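You operate a simulated robot arm through the tools that you are given. There is no shell and no other tool. Be economical: measure what you need, move in short steps, check, and stop when the job is done.

The job below is to be done with a simulated robot arm. You get a single attempt, and the scene is never put back.

## Task
Put things in order on the ends bench top. At the end: the small pink tape stands on top of the big white bobbin; the white cloth from the ends bench top stands where the small pink tape stood; the blue cloth from the ends bench top stands where the small blue spool stood; the small blue spool stands where the white cloth stood; whatever was shut is shut again. Leave all else as you found it, and nothing knocked over.

It is judged by the outcome, as a careful person would: the job done as asked, and still so three seconds after it is handed in. It fails if anything else is knocked over, pushed out of place, dropped, spilled or broken. Flat cloth is picked up by pressing the open fingertips on it (5 to 10 N) and closing them slowly along it; thin cloth reads only 2 to 8 mm in the jaws.

## Robot
A 6-joint arm with a two-finger parallel gripper, fixed in place. Base frame: the origin is at the foot of the arm, x ahead of it, y to its left, z up; the work surface is at about z = 760. Lengths are in mm, angles in rad, forces in N, time in s.
With the tool pointing down near the work surface it reaches from about 240 to 640 mm from the base axis. Its first joint turns from -1.152 to 1.152 rad. Payload 2.7 kg.
The TCP is the grasp point between the finger pads, 23 mm short of the fingertips. In the tool frame z runs along the fingers and y along their closing line. Largest opening 94 mm; finger width 38, thickness 10; the body of the gripper, 54 by 96 mm, starts 39 mm behind the TCP.
Orientation is that of the tool frame in the base frame, as a unit quaternion [w, x, y, z]. With the fingers straight down and closing along the base's y, the tool's x points along the base's -x, its y along +y and its z along -z.

## Interface
- The arm moves only by the tool drive_tool. Its argument "plan" is text: rows parted by semicolons, each of 7 numbers parted by spaces: the shift along the tool's x, y, z in units of 40 mm (1.0 is 40 mm), then the turn, a rotation vector about the tool's x, y, z in units of 8 degrees (1.0 is 8 degrees), then the opening in per cent of the stroke, from 0 (shut) to 100 (fully open). In form: tx ty tz rx ry rz grip; .... A call has 1 to 12 rows; each row shifts and turns the commanded pose from where the row before left it, along the tool's axes as they then stand. A call with a number of a shift or a turn outside -1 to 1 is refused whole. Each row takes 0.2 s and may step no farther than 50 mm and 0.15 rad from the row before; otherwise, or with a gripper value out of range, the whole call is refused. Where a pose cannot be reached the arm comes as near as it can. A force on the tool above 40 N (or 10 N above the force at the start of the call, whichever is more), or a blocked arm, ends the call early, and 0.2 s more pass. Each finger travels about 45 mm/s and halts on what it meets, pressing with about 42 N; the grip force reading is that of the motor and also rises with nothing between the fingers. The clock runs only during rows and for 0.2 s after the last one: add rows that do not move to give the fingers time. It gives the time, the measured TCP pose, the force on the tool (base axes), the opening and the grip force at its end, in the units of the frame above (readings bear some noise), and new pictures: "pictures" is both (left out), scene, wrist or none.
- Cameras (640 x 400 px; columns grow to the right, rows downward): "scene" is fixed at [79.9, -441.2, 1391.5]; the picture's right is [0.71, -0.70, 0.00], its down [-0.49, -0.49, -0.72] and it looks along [0.51, 0.51, -0.69] (base axes); focal length 364 px, centre (320, 200). "wrist" rides on the gripper at [87, 16, -75] in the tool frame; the picture's right is [-0.18, 0.98, 0.00], its down [-0.58, -0.11, -0.81] and it looks along [-0.79, -0.15, 0.59] (tool axes); focal length 243 px, centre (320, 200). There is no depth. A picture from a camera that has moved, and an enlarged one, comes with that camera's place and axes in the base frame and with its lens.
- close_up(camera, box): a new picture of the part [left, top, right, bottom] of that camera's present view, enlarged. It takes no simulated time.
- finish_job(): hands the job in; it is judged then, once.

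Work in short steps. Places have to be worked out from the pictures, the camera data and where the tool is seen: move nearer, look again, correct. Check each grasp and each placing, and mend what went wrong. You have 120 turns and 170 pictures in all, those below and enlarged ones among them. Open the gripper and draw the arm clear of the work before you hand the job in, unless the task says otherwise; then end with one line.

The tools are called after "Request:" as name(argument=value, ...) on one line, values as JSON. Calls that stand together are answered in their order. drive_tool: Moves the arm, as the interface text tells. Its arguments: {"type":"object","properties":{"plan":{"type":"string"},"pictures":{"type":"string","enum":["both","scene","wrist","none"]}},"required":["plan"]} The other tools are called the same way: close_up (camera, box) takes an enlarged picture of a part of a camera's view; finish_job () hands the job in.

At the start:

```text
time_s: 0.0
tcp_pos: [422.3, -5.5, 1065.9]
ee_rot: [0.0, 0.001, 1.0, 0.0]
wrist_force: [0.0, 0.5, 0.3]
gripper_width: 94.1
finger_force: 0.1
```

scene: 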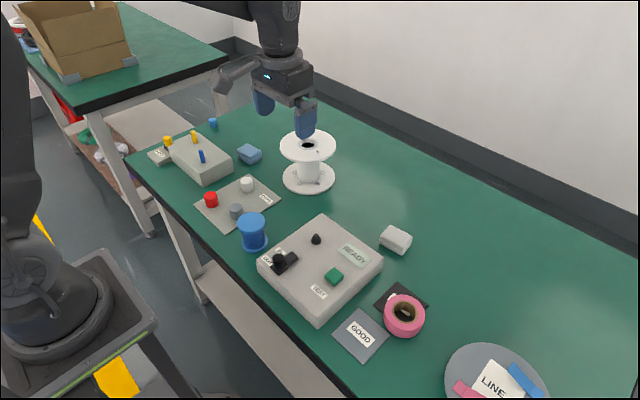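
wrist: 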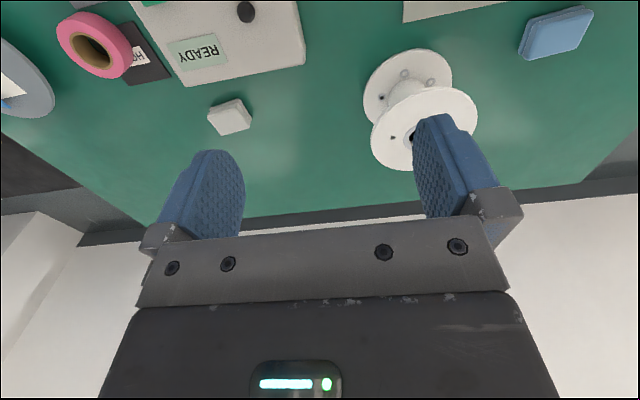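

I'll look closely at the objects first, to tell the cloths, spool, tape and bobbin apart.

Request:
close_up(camera="scene", box=[140, 110, 340, 235])

Request:
close_up(camera="scene", box=[220, 200, 460, 350])

Request:
close_up(camera="scene", box=[320, 270, 580, 400])

```text
3.20 times, centred on (240, 172) of scene
camera zoom: at [79.9, -441.2, 1391.5], right [0.71, -0.7, 0.0], down [-0.49, -0.49, -0.72], along [0.51, 0.51, -0.69], focal length 1165 px, centre (576, 288)
```

zoom: 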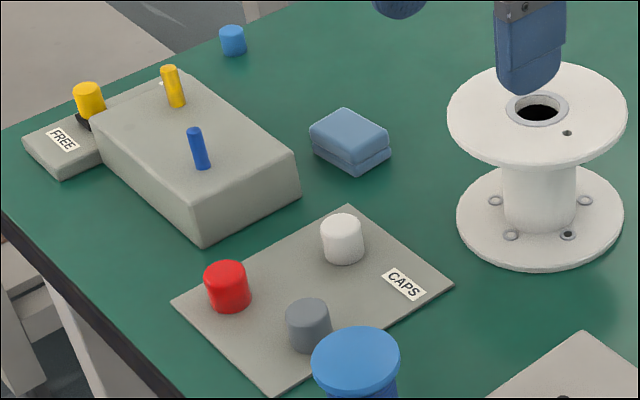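

```text
2.67 times, centred on (340, 275) of scene
camera zoom: at [79.9, -441.2, 1391.5], right [0.71, -0.7, 0.0], down [-0.49, -0.49, -0.72], along [0.51, 0.51, -0.69], focal length 971 px, centre (267, 0)
```

zoom: 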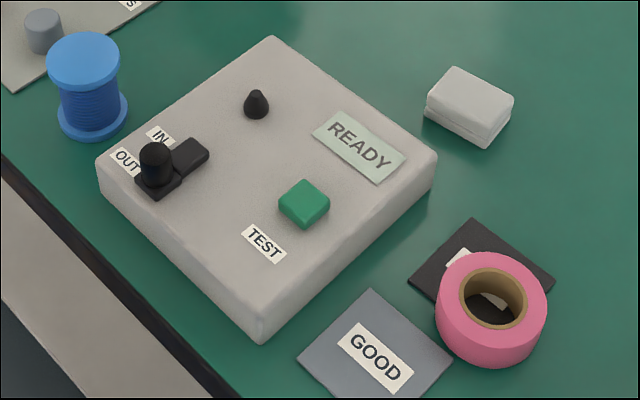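

```text
2.46 times, centred on (450, 335) of scene
camera zoom: at [79.9, -441.2, 1391.5], right [0.71, -0.7, 0.0], down [-0.49, -0.49, -0.72], along [0.51, 0.51, -0.69], focal length 896 px, centre (0, -132)
```

zoom: 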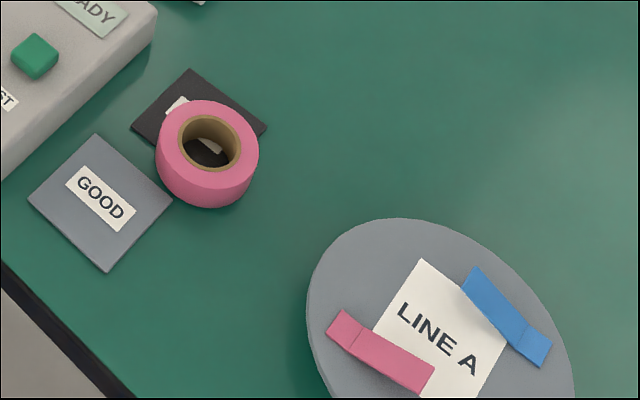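

Rough places on the bench from the scene camera: tape (430,-309), white cloth (565,-190), blue cloth (525,288), spool (342,30), bobbin (579,102). I move near the tape to see it from the wrist camera.

Request:
drive_tool(plan="0.13 -0.947 0.3625 0 0 0 100;0.13 -0.947 0.3625 0 0 0 100;0.13 -0.947 0.3625 0 0 0 100;0.13 -0.947 0.3625 0 0 0 100;0.13 -0.947 0.3625 0 0 0 100;0.13 -0.947 0.3625 0 0 0 100;0.13 -0.947 0.3625 0 0 0 100;0.13 -0.947 0.3625 0 0 0 100;0 0 0 0 0 0 100")

```text
time_s: 2.0
tcp_pos: [380.7, -307.1, 949.9]
ee_rot: [-0.001, 0.0, 1.0, 0.0]
wrist_force: [0.3, 0.7, 0.9]
gripper_width: 94.2
finger_force: 0.1
camera wrist: at [293.5, -290.8, 1024.6], right [0.18, 0.98, 0.0], down [0.58, -0.11, 0.81], along [0.79, -0.15, -0.59], focal length 243 px, centre (320, 200)
```

scene: 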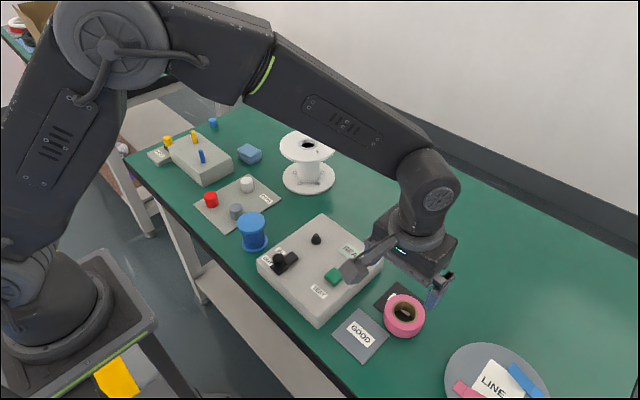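
wrist: 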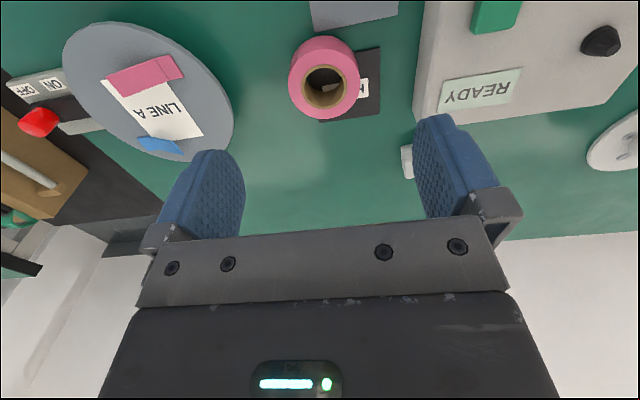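

The tape sits near the HOLD card; I enlarge it to locate it and see whether it stands on the card.

Request:
close_up(camera="wrist", box=[240, 0, 440, 125])

```text
3.20 times, centred on (340, 62) of wrist
camera zoom: at [293.5, -290.8, 1024.6], right [0.18, 0.98, 0.0], down [0.58, -0.11, 0.81], along [0.79, -0.15, -0.59], focal length 776 px, centre (256, 640)
```

zoom: 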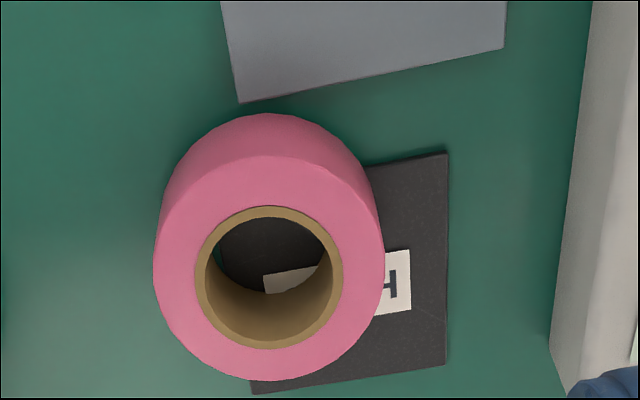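

The tape stands on the HOLD card, about 72 mm across and 30 tall, centre near (419.5,-310). I centre over it and come down to just above it, then check.

Request:
drive_tool(plan="-0.97 -0.07 0 0 0 0 100;0 0 1 0 0 0 100;0 0 1 0 0 0 100;0 0 0.75 0 0 0 100;0 0 0 0 0 0 100")

Request:
close_up(camera="scene", box=[320, 220, 520, 345])

```text
time_s: 3.2
tcp_pos: [419.9, -313.3, 838.9]
ee_rot: [-0.001, 0.001, 1.0, 0.001]
wrist_force: [0.5, -0.2, 0.5]
gripper_width: 94.1
finger_force: 0.1
camera wrist: at [333.6, -296.5, 912.8], right [0.18, 0.98, 0.0], down [0.58, -0.11, 0.81], along [0.79, -0.15, -0.59], focal length 243 px, centre (320, 200)
```

scene: 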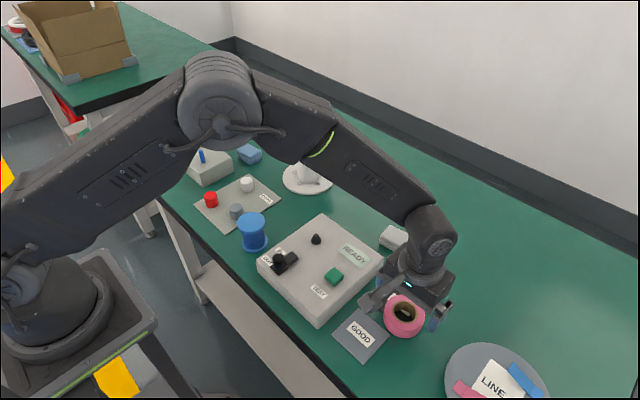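
wrist: 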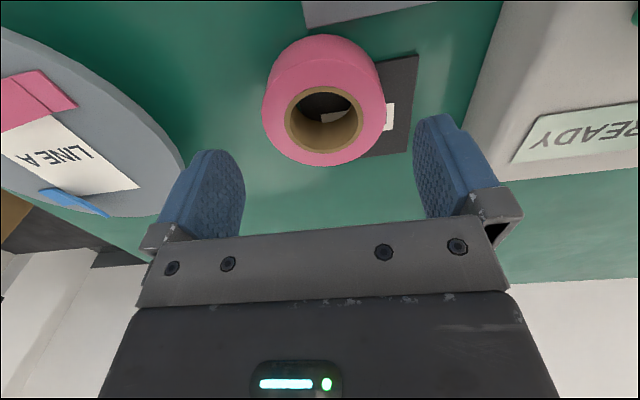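

```text
3.20 times, centred on (420, 282) of scene
camera zoom: at [80.0, -441.2, 1391.5], right [0.71, -0.7, 0.0], down [-0.49, -0.49, -0.72], along [0.51, 0.51, -0.69], focal length 1165 px, centre (0, -64)
```

zoom: 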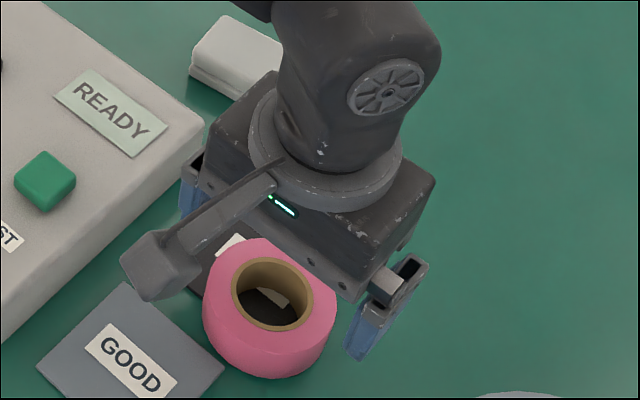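

Tape centred near (418,-310), nicely between the fingers. I go down to TCP z≈791 and close.

Request:
drive_tool(plan="0 0.06 0.6 0 0 0 100;0 0 0.6 0 0 0 100;0 0 0 0 0 0 100;0 0 0 0 0 0 50;0 0 0 0 0 0 50;0 0 0 0 0 0 50;0 0 0 0 0 0 50", pictures="wrist")

```text
time_s: 4.8
tcp_pos: [420.0, -307.2, 790.2]
ee_rot: [0.0, 0.0, 1.0, 0.0]
wrist_force: [0.1, -0.7, 0.7]
gripper_width: 70.5
finger_force: 42.3
camera wrist: at [332.7, -292.0, 865.1], right [0.19, 0.98, 0.0], down [0.58, -0.11, 0.81], along [0.79, -0.15, -0.59], focal length 243 px, centre (320, 200)
```

wrist: 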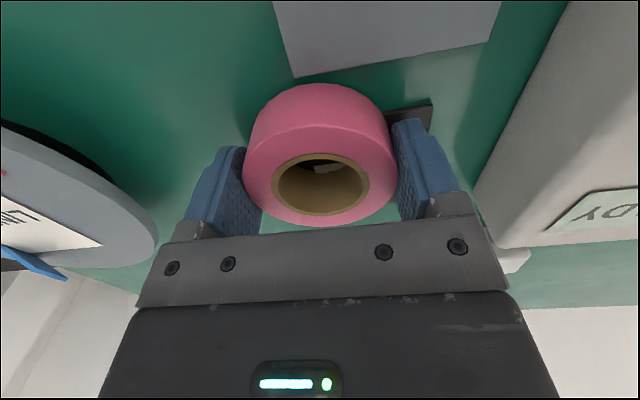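

Tape gripped (70.5 mm). I lift it 160 mm and carry it at height to short of the bobbin.

Request:
drive_tool(plan="0 0 -1 0 0 0 50;0 0 -1 0 0 0 50;0 0 -1 0 0 0 50;0 0 -1 0 0 0 50", pictures="scene")

Request:
drive_tool(plan="-0.182 0.93 0 0 0 0 50;-0.182 0.93 0 0 0 0 50;-0.182 0.93 0 0 0 0 50;-0.182 0.93 0 0 0 0 50;-0.182 0.93 0 0 0 0 50;-0.182 0.93 0 0 0 0 50;-0.182 0.93 0 0 0 0 50;-0.182 0.93 0 0 0 0 50;-0.182 0.93 0 0 0 0 50;-0.182 0.93 0 0 0 0 50;-0.182 0.93 0 0 0 0 50;0 0 0 0 0 0 50")

```text
time_s: 5.8
tcp_pos: [418.8, -308.1, 952.2]
ee_rot: [0.0, 0.001, 1.0, 0.0]
wrist_force: [-0.2, 0.7, -0.3]
gripper_width: 47.1
finger_force: 0.0
```

scene: 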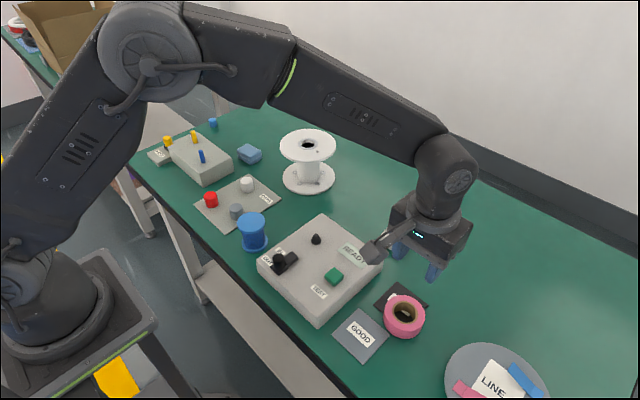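

```text
time_s: 8.4
tcp_pos: [499.0, 102.5, 953.9]
ee_rot: [0.001, 0.001, 1.0, 0.0]
wrist_force: [0.5, 0.7, 0.1]
gripper_width: 47.1
finger_force: 0.0
camera wrist: at [411.3, 119.6, 1027.5], right [0.19, 0.98, 0.0], down [0.58, -0.11, 0.81], along [0.79, -0.15, -0.59], focal length 243 px, centre (320, 200)
```

scene: 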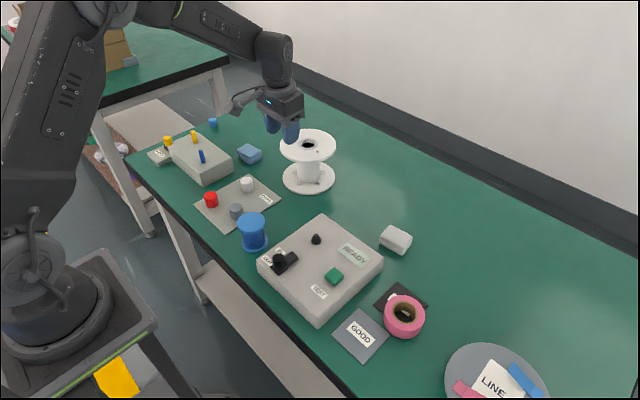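
wrist: 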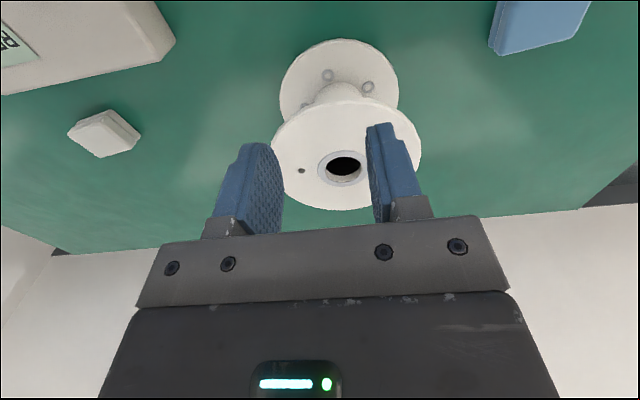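

The tape slipped out at lift: it still stands on its card. While here I measure the bobbin top, then go back for the tape.

Request:
close_up(camera="wrist", box=[240, 20, 440, 220])

Request:
close_up(camera="scene", box=[260, 120, 360, 200])

Request:
close_up(camera="scene", box=[320, 270, 480, 370])

```text
2.00 times, centred on (340, 120) of wrist
camera zoom: at [411.3, 119.6, 1027.5], right [0.19, 0.98, 0.0], down [0.58, -0.11, 0.81], along [0.79, -0.15, -0.59], focal length 485 px, centre (280, 360)
```

zoom: 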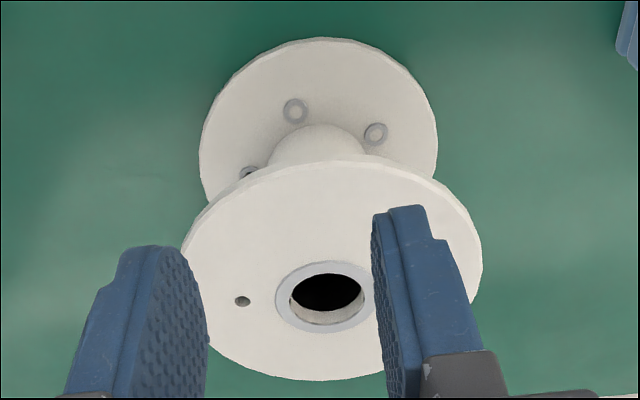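

```text
5.00 times, centred on (310, 160) of scene
camera zoom: at [80.0, -441.2, 1391.5], right [0.71, -0.7, 0.0], down [-0.49, -0.49, -0.72], along [0.51, 0.51, -0.69], focal length 1820 px, centre (370, 400)
```

zoom: 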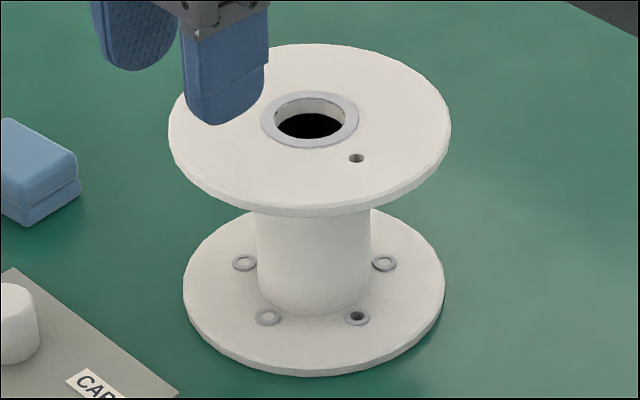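

```text
4.00 times, centred on (400, 320) of scene
camera zoom: at [80.0, -441.2, 1391.5], right [0.71, -0.7, 0.0], down [-0.49, -0.49, -0.72], along [0.51, 0.51, -0.69], focal length 1456 px, centre (0, -280)
```

zoom: 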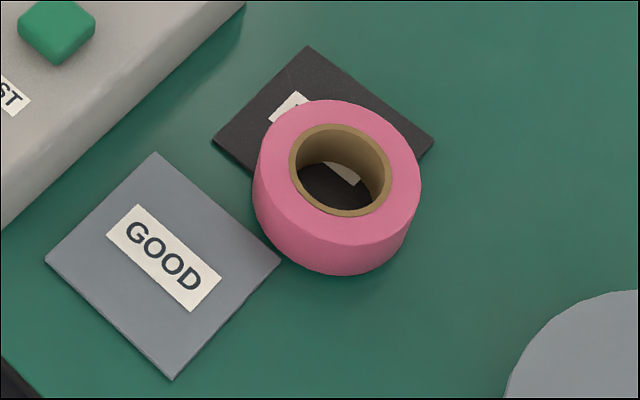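

Bobbin top at z≈872, centre ≈(576,108), flange 138 mm. Back to the tape with open fingers.

Request:
drive_tool(plan="0.236 -0.939 0 0 0 0 100;0.236 -0.939 0 0 0 0 100;0.236 -0.939 0 0 0 0 100;0.236 -0.939 0 0 0 0 100;0.236 -0.939 0 0 0 0 100;0.236 -0.939 0 0 0 0 100;0.236 -0.939 0 0 0 0 100;0.236 -0.939 0 0 0 0 100;0.236 -0.939 0 0 0 0 100;0.236 -0.939 0 0 0 0 100;0.236 -0.939 0 0 0 0 100;0 0 0.9 0 0 0 100", pictures="none")

Request:
drive_tool(plan="0 0 0.9 0 0 0 100;0 0 0 0 0 0 100", pictures="wrist")

Request:
close_up(camera="wrist", box=[220, 0, 440, 138])

```text
time_s: 11.0
tcp_pos: [396.7, -312.1, 916.8]
ee_rot: [0.0, 0.001, 1.0, 0.0]
wrist_force: [-1.0, 0.1, -0.3]
gripper_width: 93.8
finger_force: 0.0
```

```text
time_s: 11.6
tcp_pos: [396.7, -312.5, 881.0]
ee_rot: [0.0, 0.0, 1.0, 0.001]
wrist_force: [0.0, -0.2, 0.2]
gripper_width: 93.9
finger_force: 0.0
camera wrist: at [308.8, -295.5, 955.5], right [0.18, 0.98, 0.0], down [0.58, -0.11, 0.81], along [0.79, -0.15, -0.59], focal length 243 px, centre (320, 200)
```

wrist: 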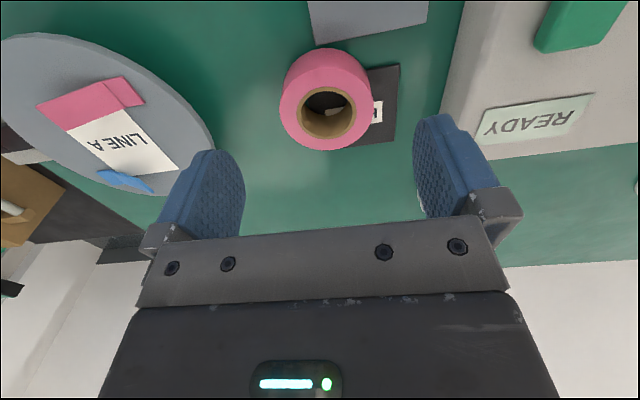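

```text
2.90 times, centred on (330, 69) of wrist
camera zoom: at [308.8, -295.5, 955.5], right [0.18, 0.98, 0.0], down [0.58, -0.11, 0.81], along [0.79, -0.15, -0.59], focal length 703 px, centre (291, 580)
```

zoom: 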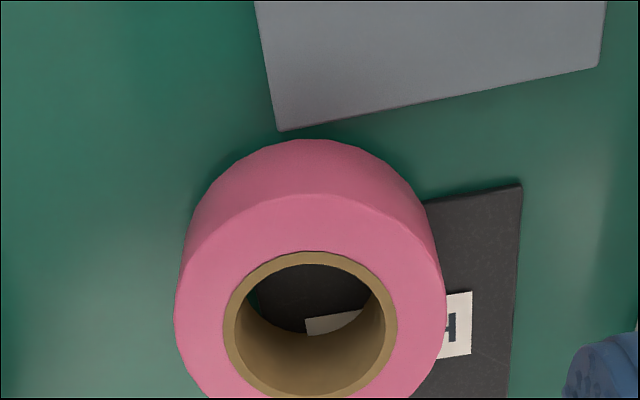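

The tape and card are where they were (tape ≈(420,-310)). I'll grip a bit lower, command fully shut, and lift slowly with a check.

Request:
drive_tool(plan="-0.58 0.05 0 0 0 0 100;0 0 1 0 0 0 100;0 0 0.9 0 0 0 100;0 0 0.42 0 0 0 100;0 0 0 0 0 0 100", pictures="wrist")

Request:
drive_tool(plan="0 0 0 0 0 0 70;0 0 0 0 0 0 40;0 0 0 0 0 0 10;0 0 0 0 0 0 0;0 0 0 0 0 0 0;0 0 0 0 0 0 0", pictures="none")

Request:
drive_tool(plan="0 0 -0.1 0 0 0 0;0 0 -0.1 0 0 0 0;0 0 -0.1 0 0 0 0;0 0 -0.1 0 0 0 0", pictures="wrist")

```text
time_s: 12.8
tcp_pos: [421.1, -312.0, 789.7]
ee_rot: [0.0, 0.001, 1.0, -0.001]
wrist_force: [0.3, 0.3, 0.1]
gripper_width: 94.1
finger_force: 0.0
camera wrist: at [333.5, -295.6, 863.4], right [0.18, 0.98, 0.0], down [0.58, -0.11, 0.81], along [0.79, -0.15, -0.59], focal length 243 px, centre (320, 200)
```

wrist: 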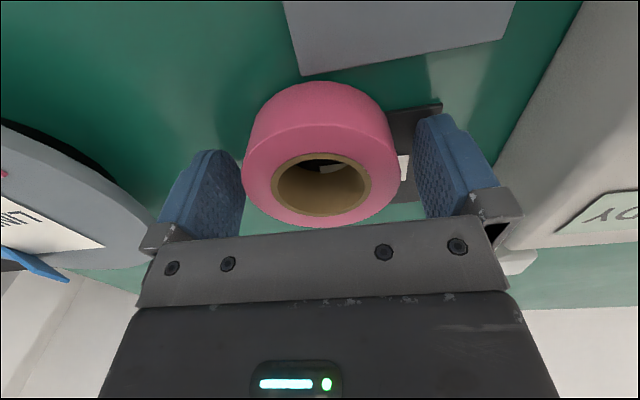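

```text
time_s: 14.2
tcp_pos: [420.9, -312.4, 788.8]
ee_rot: [0.0, 0.002, 1.0, 0.001]
wrist_force: [-1.0, 0.6, -0.2]
gripper_width: 70.5
finger_force: 42.1
```

```text
time_s: 15.2
tcp_pos: [420.4, -309.8, 805.0]
ee_rot: [0.0, 0.0, 1.0, 0.0]
wrist_force: [0.5, 0.4, 0.0]
gripper_width: 70.4
finger_force: 42.1
camera wrist: at [333.0, -293.9, 879.4], right [0.19, 0.98, 0.0], down [0.58, -0.11, 0.81], along [0.79, -0.15, -0.59], focal length 243 px, centre (320, 200)
```

wrist: 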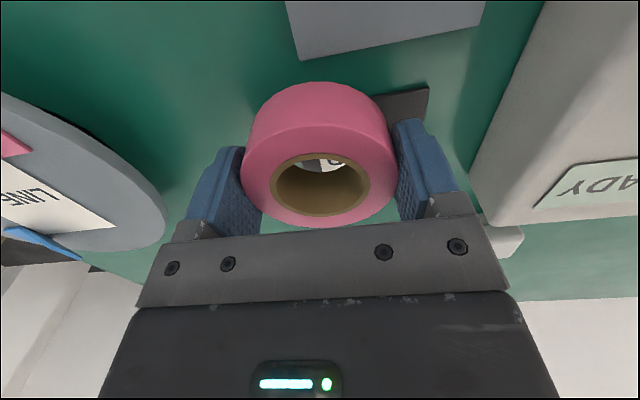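

The tape is rising with the gripper. I continue lifting gently.

Request:
drive_tool(plan="0 0 -0.15 0 0 0 0;0 0 -0.2 0 0 0 0;0 0 -0.25 0 0 0 0;0 0 -0.3 0 0 0 0;0 0 -0.3 0 0 0 0;0 0 -0.35 0 0 0 0;0 0 -0.4 0 0 0 0;0 0 -0.4 0 0 0 0;0 0 -0.4 0 0 0 0;0 0 -0.4 0 0 0 0;0 0 -0.3 0 0 0 0;0 0 -0.15 0 0 0 0", pictures="wrist")

```text
time_s: 17.8
tcp_pos: [419.1, -312.4, 948.0]
ee_rot: [-0.001, 0.0, 1.0, 0.0]
wrist_force: [0.2, 0.3, -0.9]
gripper_width: 70.2
finger_force: 41.9
camera wrist: at [332.1, -294.7, 1022.6], right [0.19, 0.98, 0.0], down [0.58, -0.11, 0.81], along [0.79, -0.15, -0.59], focal length 243 px, centre (320, 200)
```

wrist: 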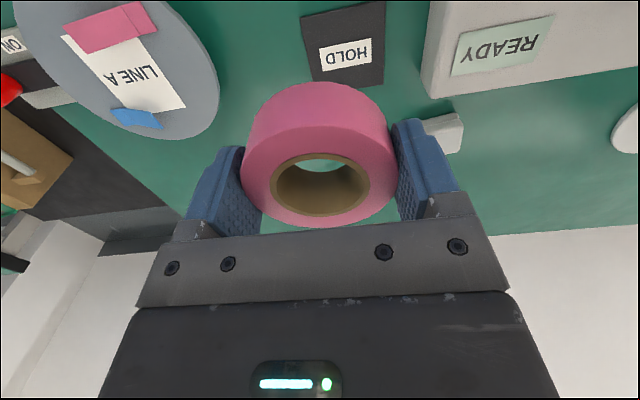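

Held well. Carrying it smoothly to above the bobbin at (576,108).

Request:
drive_tool(plan="-0.11 0.3 0 0 0 0 0;-0.184 0.5 0 0 0 0 0;-0.258 0.7 0 0 0 0 0;-0.258 0.7 0 0 0 0 0;-0.258 0.7 0 0 0 0 0;-0.258 0.7 0 0 0 0 0;-0.258 0.7 0 0 0 0 0;-0.258 0.7 0 0 0 0 0;-0.258 0.7 0 0 0 0 0;-0.258 0.7 0 0 0 0 0;-0.258 0.7 0 0 0 0 0;-0.184 0.5 0 0 0 0 0", pictures="none")

Request:
drive_tool(plan="-0.19 0.5 0 0 0 0 0;-0.23 0.6 0 0 0 0 0;-0.23 0.6 0 0 0 0 0;-0.23 0.6 0 0 0 0 0;-0.15 0.4 0 0 0 0 0;-0.08 0.2 0 0 0 0 0;0 0 0 0 0 0 0")

```text
time_s: 20.4
tcp_pos: [534.0, -6.0, 947.8]
ee_rot: [0.0, 0.0, 1.0, -0.001]
wrist_force: [-0.6, 0.3, -0.9]
gripper_width: 70.2
finger_force: 41.7
```

```text
time_s: 22.0
tcp_pos: [578.0, 109.5, 948.5]
ee_rot: [0.0, 0.0, 1.0, 0.0]
wrist_force: [0.0, -0.1, -0.3]
gripper_width: 70.2
finger_force: 41.2
camera wrist: at [490.8, 125.7, 1021.4], right [0.18, 0.98, 0.0], down [0.58, -0.11, 0.81], along [0.79, -0.15, -0.59], focal length 243 px, centre (320, 200)
```

scene: 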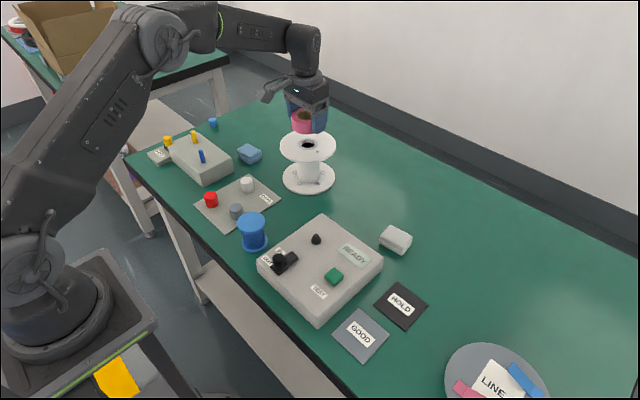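
wrist: 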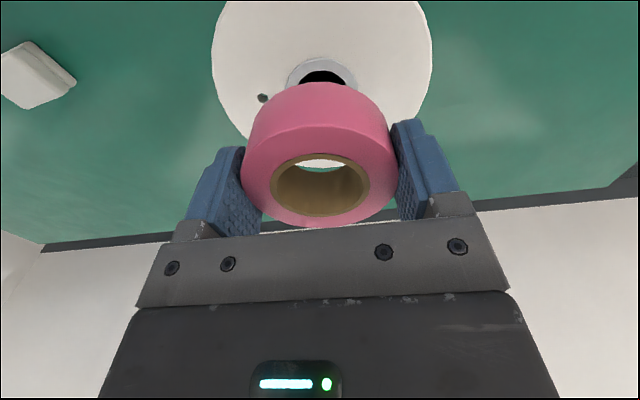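

The hub shows centred at about (576,111), so I'm over it. I lower to just above the flange, then feel down in small steps.

Request:
drive_tool(plan="0.04 0.02 0.2 0 0 0 0;0 0 0.3 0 0 0 0;0 0 0.3 0 0 0 0;0 0 0.15 0 0 0 0;0 0 0 0 0 0 0", pictures="both")

Request:
close_up(camera="scene", box=[250, 70, 370, 200])

```text
time_s: 23.2
tcp_pos: [573.3, 108.2, 909.9]
ee_rot: [0.0, 0.001, 1.0, 0.0]
wrist_force: [-0.3, 0.5, -0.4]
gripper_width: 70.1
finger_force: 42.3
camera wrist: at [488.1, 125.8, 983.3], right [0.18, 0.98, 0.0], down [0.58, -0.11, 0.81], along [0.79, -0.15, -0.59], focal length 243 px, centre (320, 200)
```

scene: 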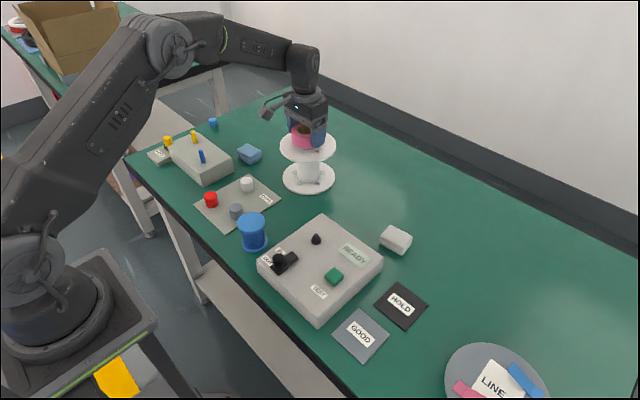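
wrist: 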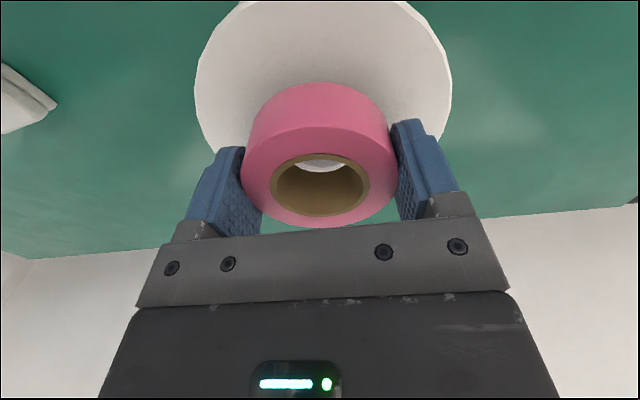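

```text
3.08 times, centred on (310, 135) of scene
camera zoom: at [80.0, -441.2, 1391.5], right [0.71, -0.7, 0.0], down [-0.49, -0.49, -0.72], along [0.51, 0.51, -0.69], focal length 1120 px, centre (351, 400)
```

zoom: 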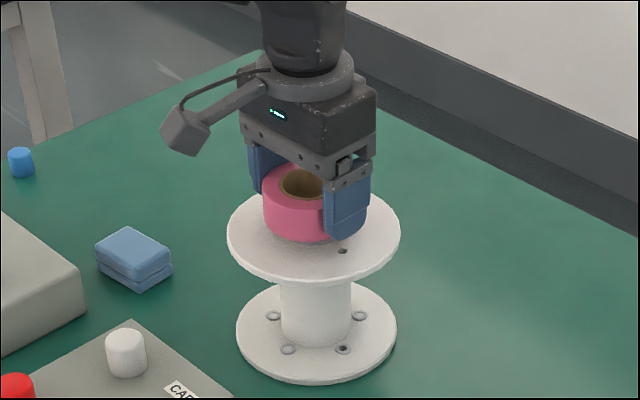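

Alignment looks good, with a gap of ~10 mm. I lower in 2 mm steps watching the force.

Request:
drive_tool(plan="-0.08 0 0.1 0 0 0 0;0 0 0.05 0 0 0 0;0 0 0.05 0 0 0 0;0 0 0 0 0 0 0", pictures="none")

Request:
close_up(camera="scene", box=[270, 100, 350, 170])

```text
time_s: 24.2
tcp_pos: [578.7, 109.3, 902.1]
ee_rot: [0.0, 0.001, 1.0, 0.0]
wrist_force: [-0.6, 1.2, -1.4]
gripper_width: 70.1
finger_force: 41.9
```

```text
5.71 times, centred on (310, 135) of scene
camera zoom: at [80.0, -441.2, 1391.5], right [0.71, -0.7, 0.0], down [-0.49, -0.49, -0.72], along [0.51, 0.51, -0.69], focal length 2080 px, centre (377, 571)
```

zoom: 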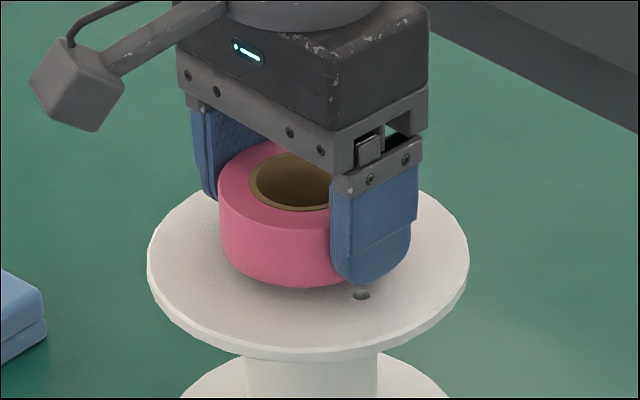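

Tape nearly down and well centred. A few more small steps until contact.

Request:
drive_tool(plan="0 0 0.05 0 0 0 0;0 0 0.04 0 0 0 0;0 0 0 0 0 0 0", pictures="none")

Request:
close_up(camera="scene", box=[270, 100, 350, 170])

```text
time_s: 25.0
tcp_pos: [578.3, 110.5, 898.4]
ee_rot: [0.0, 0.001, 1.0, -0.001]
wrist_force: [-0.3, 0.1, -0.7]
gripper_width: 70.0
finger_force: 41.9
```

```text
5.71 times, centred on (310, 135) of scene
camera zoom: at [80.0, -441.2, 1391.5], right [0.71, -0.7, 0.0], down [-0.49, -0.49, -0.72], along [0.51, 0.51, -0.69], focal length 2080 px, centre (377, 571)
```

zoom: 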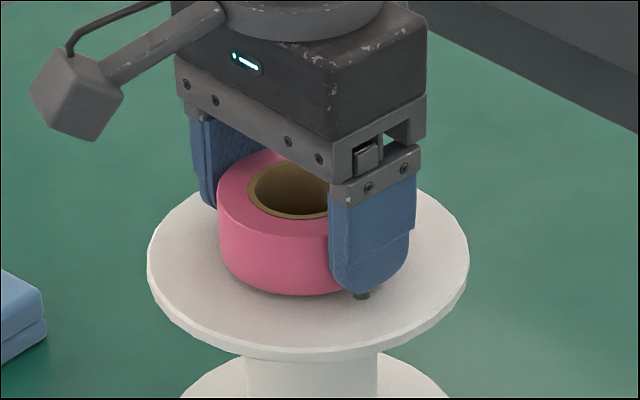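

No contact force yet; continue 1 mm steps.

Request:
drive_tool(plan="0 0 0.035 0 0 0 0;0 0 0.035 0 0 0 0;0 0 0 0 0 0 0", pictures="none")

Request:
drive_tool(plan="0 0 0.03 0 0 0 0;0 0 0 0 0 0 0", pictures="none")

```text
time_s: 25.8
tcp_pos: [577.2, 109.6, 894.9]
ee_rot: [0.001, 0.0, 1.0, 0.0]
wrist_force: [-0.5, 1.4, 3.7]
gripper_width: 70.2
finger_force: 42.4
```

```text
time_s: 26.4
tcp_pos: [578.7, 109.4, 895.2]
ee_rot: [0.001, 0.0, 1.0, 0.0]
wrist_force: [-5.1, 2.4, 12.2]
gripper_width: 69.9
finger_force: 42.0
```

Contact (12 N). I relieve it by 1 mm, open gradually, and rise straight up.

Request:
drive_tool(plan="0 0 -0.025 0 0 0 0;0 0 0 0 0 0 78;0 0 0 0 0 0 85;0 0 0 0 0 0 100;0 0 0 0 0 0 100;0 0 -0.2 0 0 0 100;0 0 -0.4 0 0 0 100;0 0 -0.7 0 0 0 100;0 0 -0.7 0 0 0 100")

```text
time_s: 28.4
tcp_pos: [578.8, 110.3, 977.5]
ee_rot: [0.0, 0.001, 1.0, 0.0]
wrist_force: [0.0, 0.6, 0.2]
gripper_width: 94.1
finger_force: 0.1
camera wrist: at [490.5, 125.9, 1051.1], right [0.18, 0.98, 0.0], down [0.58, -0.11, 0.81], along [0.79, -0.15, -0.59], focal length 243 px, centre (320, 200)
```

scene: 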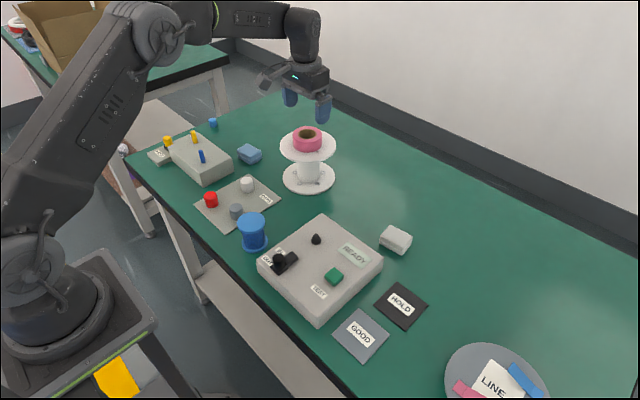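
wrist: 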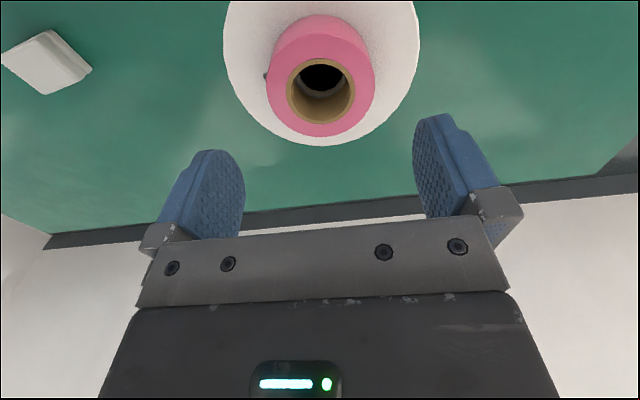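

Tape stands on the bobbin, centred. Next the white cloth: I move to about (500,-190) for a look.

Request:
drive_tool(plan="0.247 -0.94 0 0 0 0 100;0.247 -0.94 0 0 0 0 100;0.247 -0.94 0 0 0 0 100;0.247 -0.94 0 0 0 0 100;0.247 -0.94 0 0 0 0 100;0.247 -0.94 0 0 0 0 100;0.247 -0.94 0 0 0 0 100;0.247 -0.94 0 0 0 0 100;0 0 1 0 0 0 100;0 0 0.7 0 0 0 100;0 0 0 0 0 0 100", pictures="wrist")

Request:
close_up(camera="wrist", box=[240, 0, 440, 160])

```text
time_s: 30.8
tcp_pos: [499.3, -191.2, 906.8]
ee_rot: [-0.001, 0.0, 1.0, 0.0]
wrist_force: [0.1, -0.2, -0.8]
gripper_width: 93.8
finger_force: 0.1
camera wrist: at [411.6, -175.4, 980.7], right [0.18, 0.98, 0.0], down [0.58, -0.11, 0.81], along [0.79, -0.15, -0.59], focal length 243 px, centre (320, 200)
```

wrist: 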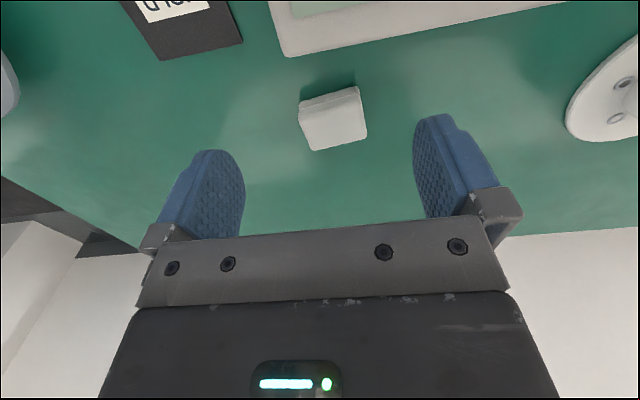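

```text
2.50 times, centred on (340, 80) of wrist
camera zoom: at [411.6, -175.4, 980.7], right [0.18, 0.98, 0.0], down [0.58, -0.11, 0.81], along [0.79, -0.15, -0.59], focal length 606 px, centre (270, 500)
```

zoom: 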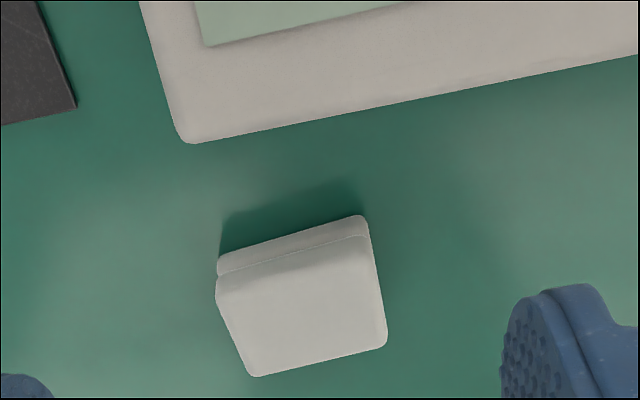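

The white cloth is a folded block ≈56×48×22 mm centred (559,-190), turned ≈+7°. I align and lower to just above.

Request:
drive_tool(plan="-0.75 0.03 0 0 0 0 100;-0.75 0 0 0 0 -0.85 100;0 0 1 0 0 0 100;0 0 0.85 0 0 0 100;0 0 0 0 0 0 100")

```text
time_s: 32.0
tcp_pos: [559.5, -191.4, 833.0]
ee_rot: [0.0, -0.06, 0.998, -0.001]
wrist_force: [-0.3, -0.9, -0.4]
gripper_width: 93.9
finger_force: 0.0
camera wrist: at [470.6, -185.0, 907.0], right [0.07, 1.0, 0.0], down [0.59, -0.04, 0.81], along [0.8, -0.05, -0.59], focal length 243 px, centre (320, 200)
```

scene: 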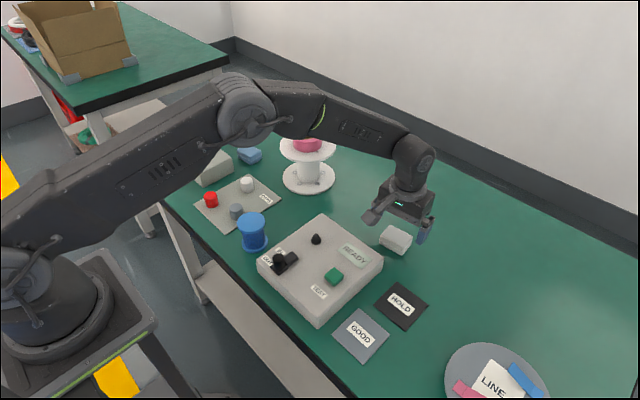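
wrist: 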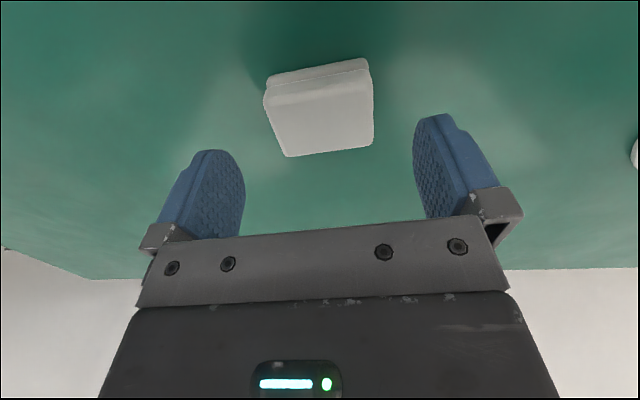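

Aligned. I lower to TCP z≈787 and close to a bit under its width.

Request:
drive_tool(plan="0 0 0.6 0 0 0 100;0 0 0.5 0 0 0 100;0 0 0.05 0 0 0 100;0 0 0 0 0 0 75;0 0 0 0 0 0 62;0 0 0 0 0 0 55;0 0 0 0 0 0 50;0 0 0 0 0 0 50;0 0 0 0 0 0 50", pictures="wrist")

```text
time_s: 34.0
tcp_pos: [559.1, -189.1, 786.4]
ee_rot: [0.0, -0.058, 0.998, 0.0]
wrist_force: [0.2, -0.2, -0.9]
gripper_width: 58.9
finger_force: 41.5
camera wrist: at [470.8, -184.5, 860.8], right [0.07, 1.0, 0.0], down [0.59, -0.04, 0.81], along [0.8, -0.05, -0.59], focal length 243 px, centre (320, 200)
```

wrist: 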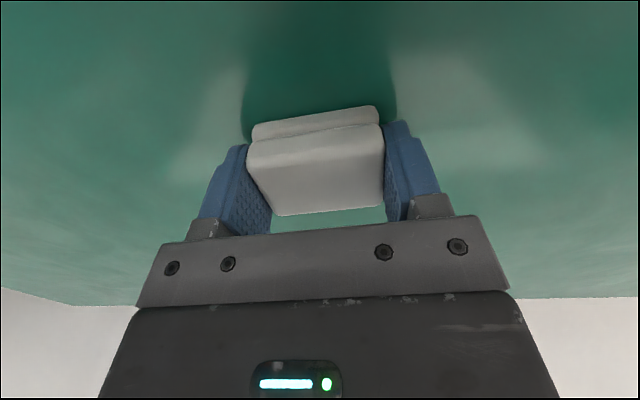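

Gripped at 58.9 mm. Gentle lift.

Request:
drive_tool(plan="0 0 -0.1 0 0 0 40;0 0 -0.1 0 0 0 40;0 0 -0.15 0 0 0 40;0 0 -0.2 0 0 0 40;0 0 -0.25 0 0 0 40;0 0 -0.3 0 0 0 40;0 0 -0.35 0 0 0 40;0 0 -0.4 0 0 0 40;0 0 -0.4 0 0 0 40;0 0 -0.3 0 0 0 40;0 0 -0.15 0 0 0 40", pictures="wrist")

```text
time_s: 36.4
tcp_pos: [558.7, -190.0, 895.6]
ee_rot: [0.0, -0.059, 0.998, 0.0]
wrist_force: [0.9, -0.2, -0.7]
gripper_width: 59.1
finger_force: 42.3
camera wrist: at [470.4, -183.2, 969.7], right [0.07, 1.0, 0.0], down [0.59, -0.04, 0.81], along [0.8, -0.05, -0.59], focal length 243 px, centre (320, 200)
```

wrist: 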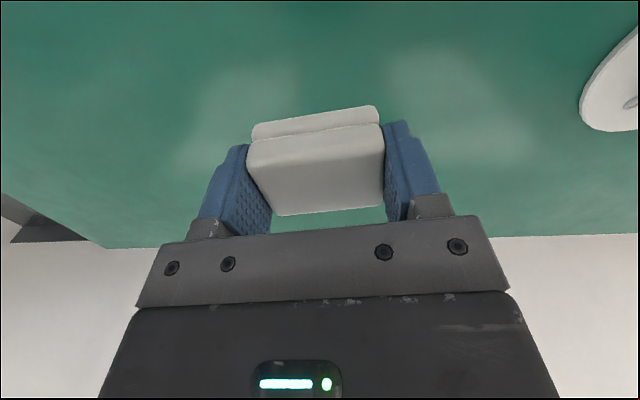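

Held. Carry to the tape's old place (420,-309).

Request:
drive_tool(plan="0.25 -0.167 0 0 0 0 40;0.42 -0.281 0 0 0 0 40;0.55 -0.368 0 0 0 0 40;0.55 -0.368 0 0 0 0 40;0.55 -0.368 0 0 0 0 40;0.55 -0.368 0 0 0 0 40;0.55 -0.368 0 0 0 0 40;0.38 -0.257 0 0 0 0 40;0 0 0 0 0 0 40")

```text
time_s: 38.4
tcp_pos: [419.5, -311.4, 893.2]
ee_rot: [0.0, -0.059, 0.998, 0.0]
wrist_force: [-1.2, -0.2, 0.0]
gripper_width: 58.9
finger_force: 41.9
camera wrist: at [331.3, -303.9, 968.9], right [0.07, 1.0, 0.0], down [0.59, -0.04, 0.81], along [0.8, -0.05, -0.59], focal length 243 px, centre (320, 200)
```

scene: 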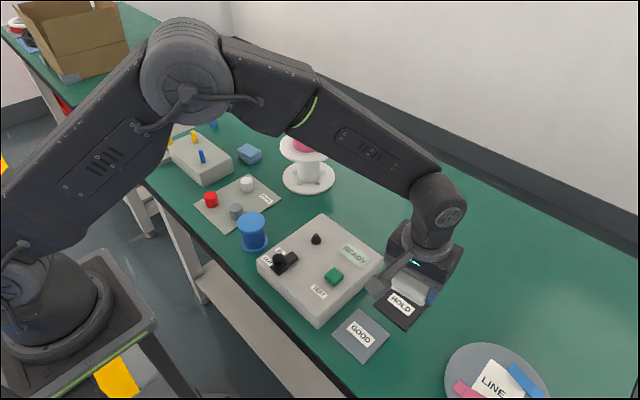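
wrist: 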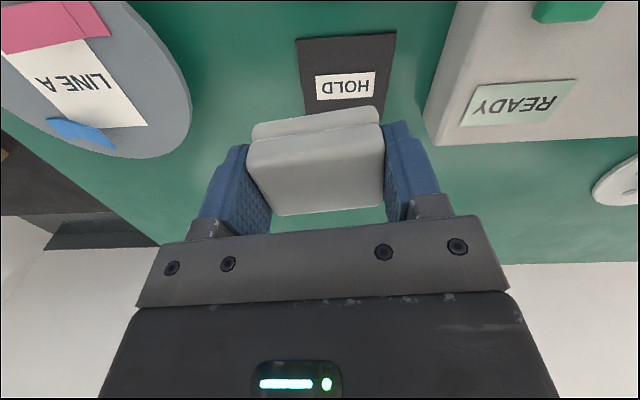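

Over the spot. Lower to just above the card, then feel down.

Request:
drive_tool(plan="0 0.04 0.3 0 0 0 40;0 0 0.5 0 0 0 40;0 0 0.6 0 0 0 40;0 0 0.6 0 0 0 40;0 0 0.3 0 0 0 40;0 0 0.1 0 0 0 40;0 0 0 0 0 0 40", pictures="wrist")

Request:
drive_tool(plan="0 0 0.05 0 0 0 40;0 0 0.03 0 0 0 40;0 0 0 0 0 0 40", pictures="none")

```text
time_s: 40.0
tcp_pos: [418.2, -306.9, 798.6]
ee_rot: [0.0, -0.059, 0.998, 0.001]
wrist_force: [0.3, -0.1, -0.6]
gripper_width: 58.8
finger_force: 41.7
camera wrist: at [330.9, -301.0, 873.3], right [0.07, 1.0, 0.0], down [0.59, -0.04, 0.81], along [0.8, -0.05, -0.59], focal length 243 px, centre (320, 200)
```

wrist: 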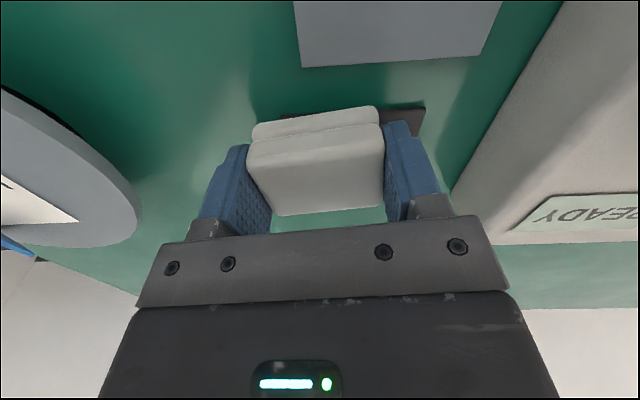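

```text
time_s: 40.8
tcp_pos: [419.6, -307.2, 795.6]
ee_rot: [0.001, -0.059, 0.998, 0.0]
wrist_force: [-0.4, -0.3, -0.7]
gripper_width: 58.8
finger_force: 42.0
```

Still free; continue down in small steps.

Request:
drive_tool(plan="0 0 0.04 0 0 0 40;0 0 0.04 0 0 0 40;0 0 0.04 0 0 0 40;0 0 0 0 0 0 40", pictures="none")

Request:
drive_tool(plan="0 0 0.035 0 0 0 40;0 0 0 0 0 0 40", pictures="none")

```text
time_s: 41.8
tcp_pos: [420.8, -305.9, 791.0]
ee_rot: [0.001, -0.059, 0.998, 0.0]
wrist_force: [0.1, -1.1, 0.2]
gripper_width: 58.9
finger_force: 41.9
```

```text
time_s: 42.4
tcp_pos: [420.4, -306.7, 789.2]
ee_rot: [-0.001, -0.059, 0.998, -0.002]
wrist_force: [-0.5, -0.1, 5.5]
gripper_width: 59.0
finger_force: 41.8
```

Contact at 789. Release and rise.

Request:
drive_tool(plan="0 0 0 0 0 0 68;0 0 0 0 0 0 75;0 0 0 0 0 0 90;0 0 0 0 0 0 100;0 0 0 0 0 0 100;0 0 -0.3 0 0 0 100;0 0 -0.8 0 0 0 100;0 0 -1 0 0 0 100;0 0 -1 0 0 0 100;0 0 0 0 0 0 100")

Request:
close_up(camera="scene", box=[320, 270, 480, 370])

```text
time_s: 44.6
tcp_pos: [421.3, -310.0, 917.8]
ee_rot: [0.0, -0.059, 0.998, 0.0]
wrist_force: [-0.2, -0.9, 0.0]
gripper_width: 94.3
finger_force: 0.0
camera wrist: at [332.8, -303.6, 992.3], right [0.07, 1.0, 0.0], down [0.59, -0.04, 0.81], along [0.8, -0.05, -0.59], focal length 243 px, centre (320, 200)
```

scene: 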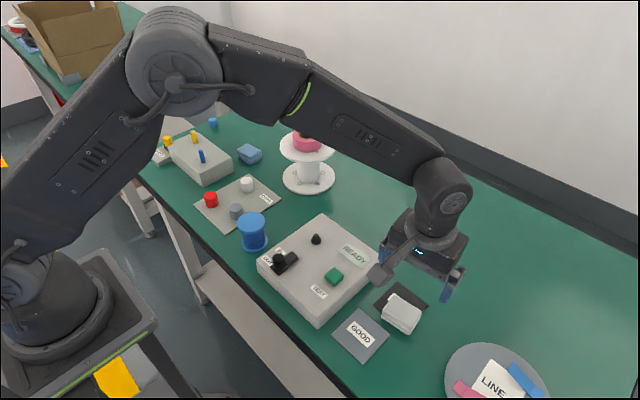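
wrist: 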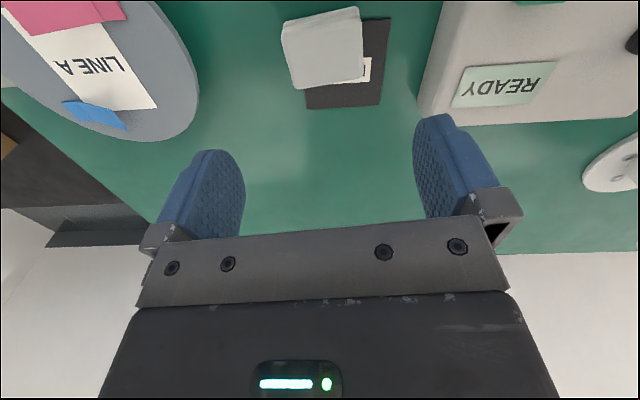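

```text
4.00 times, centred on (400, 320) of scene
camera zoom: at [79.9, -441.2, 1391.5], right [0.71, -0.7, 0.0], down [-0.49, -0.49, -0.72], along [0.51, 0.51, -0.69], focal length 1456 px, centre (0, -280)
```

zoom: 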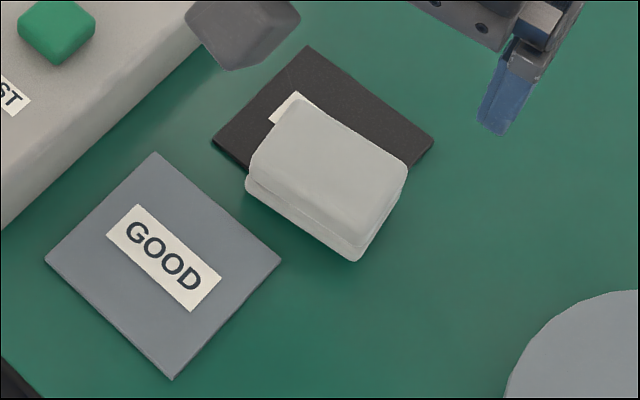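

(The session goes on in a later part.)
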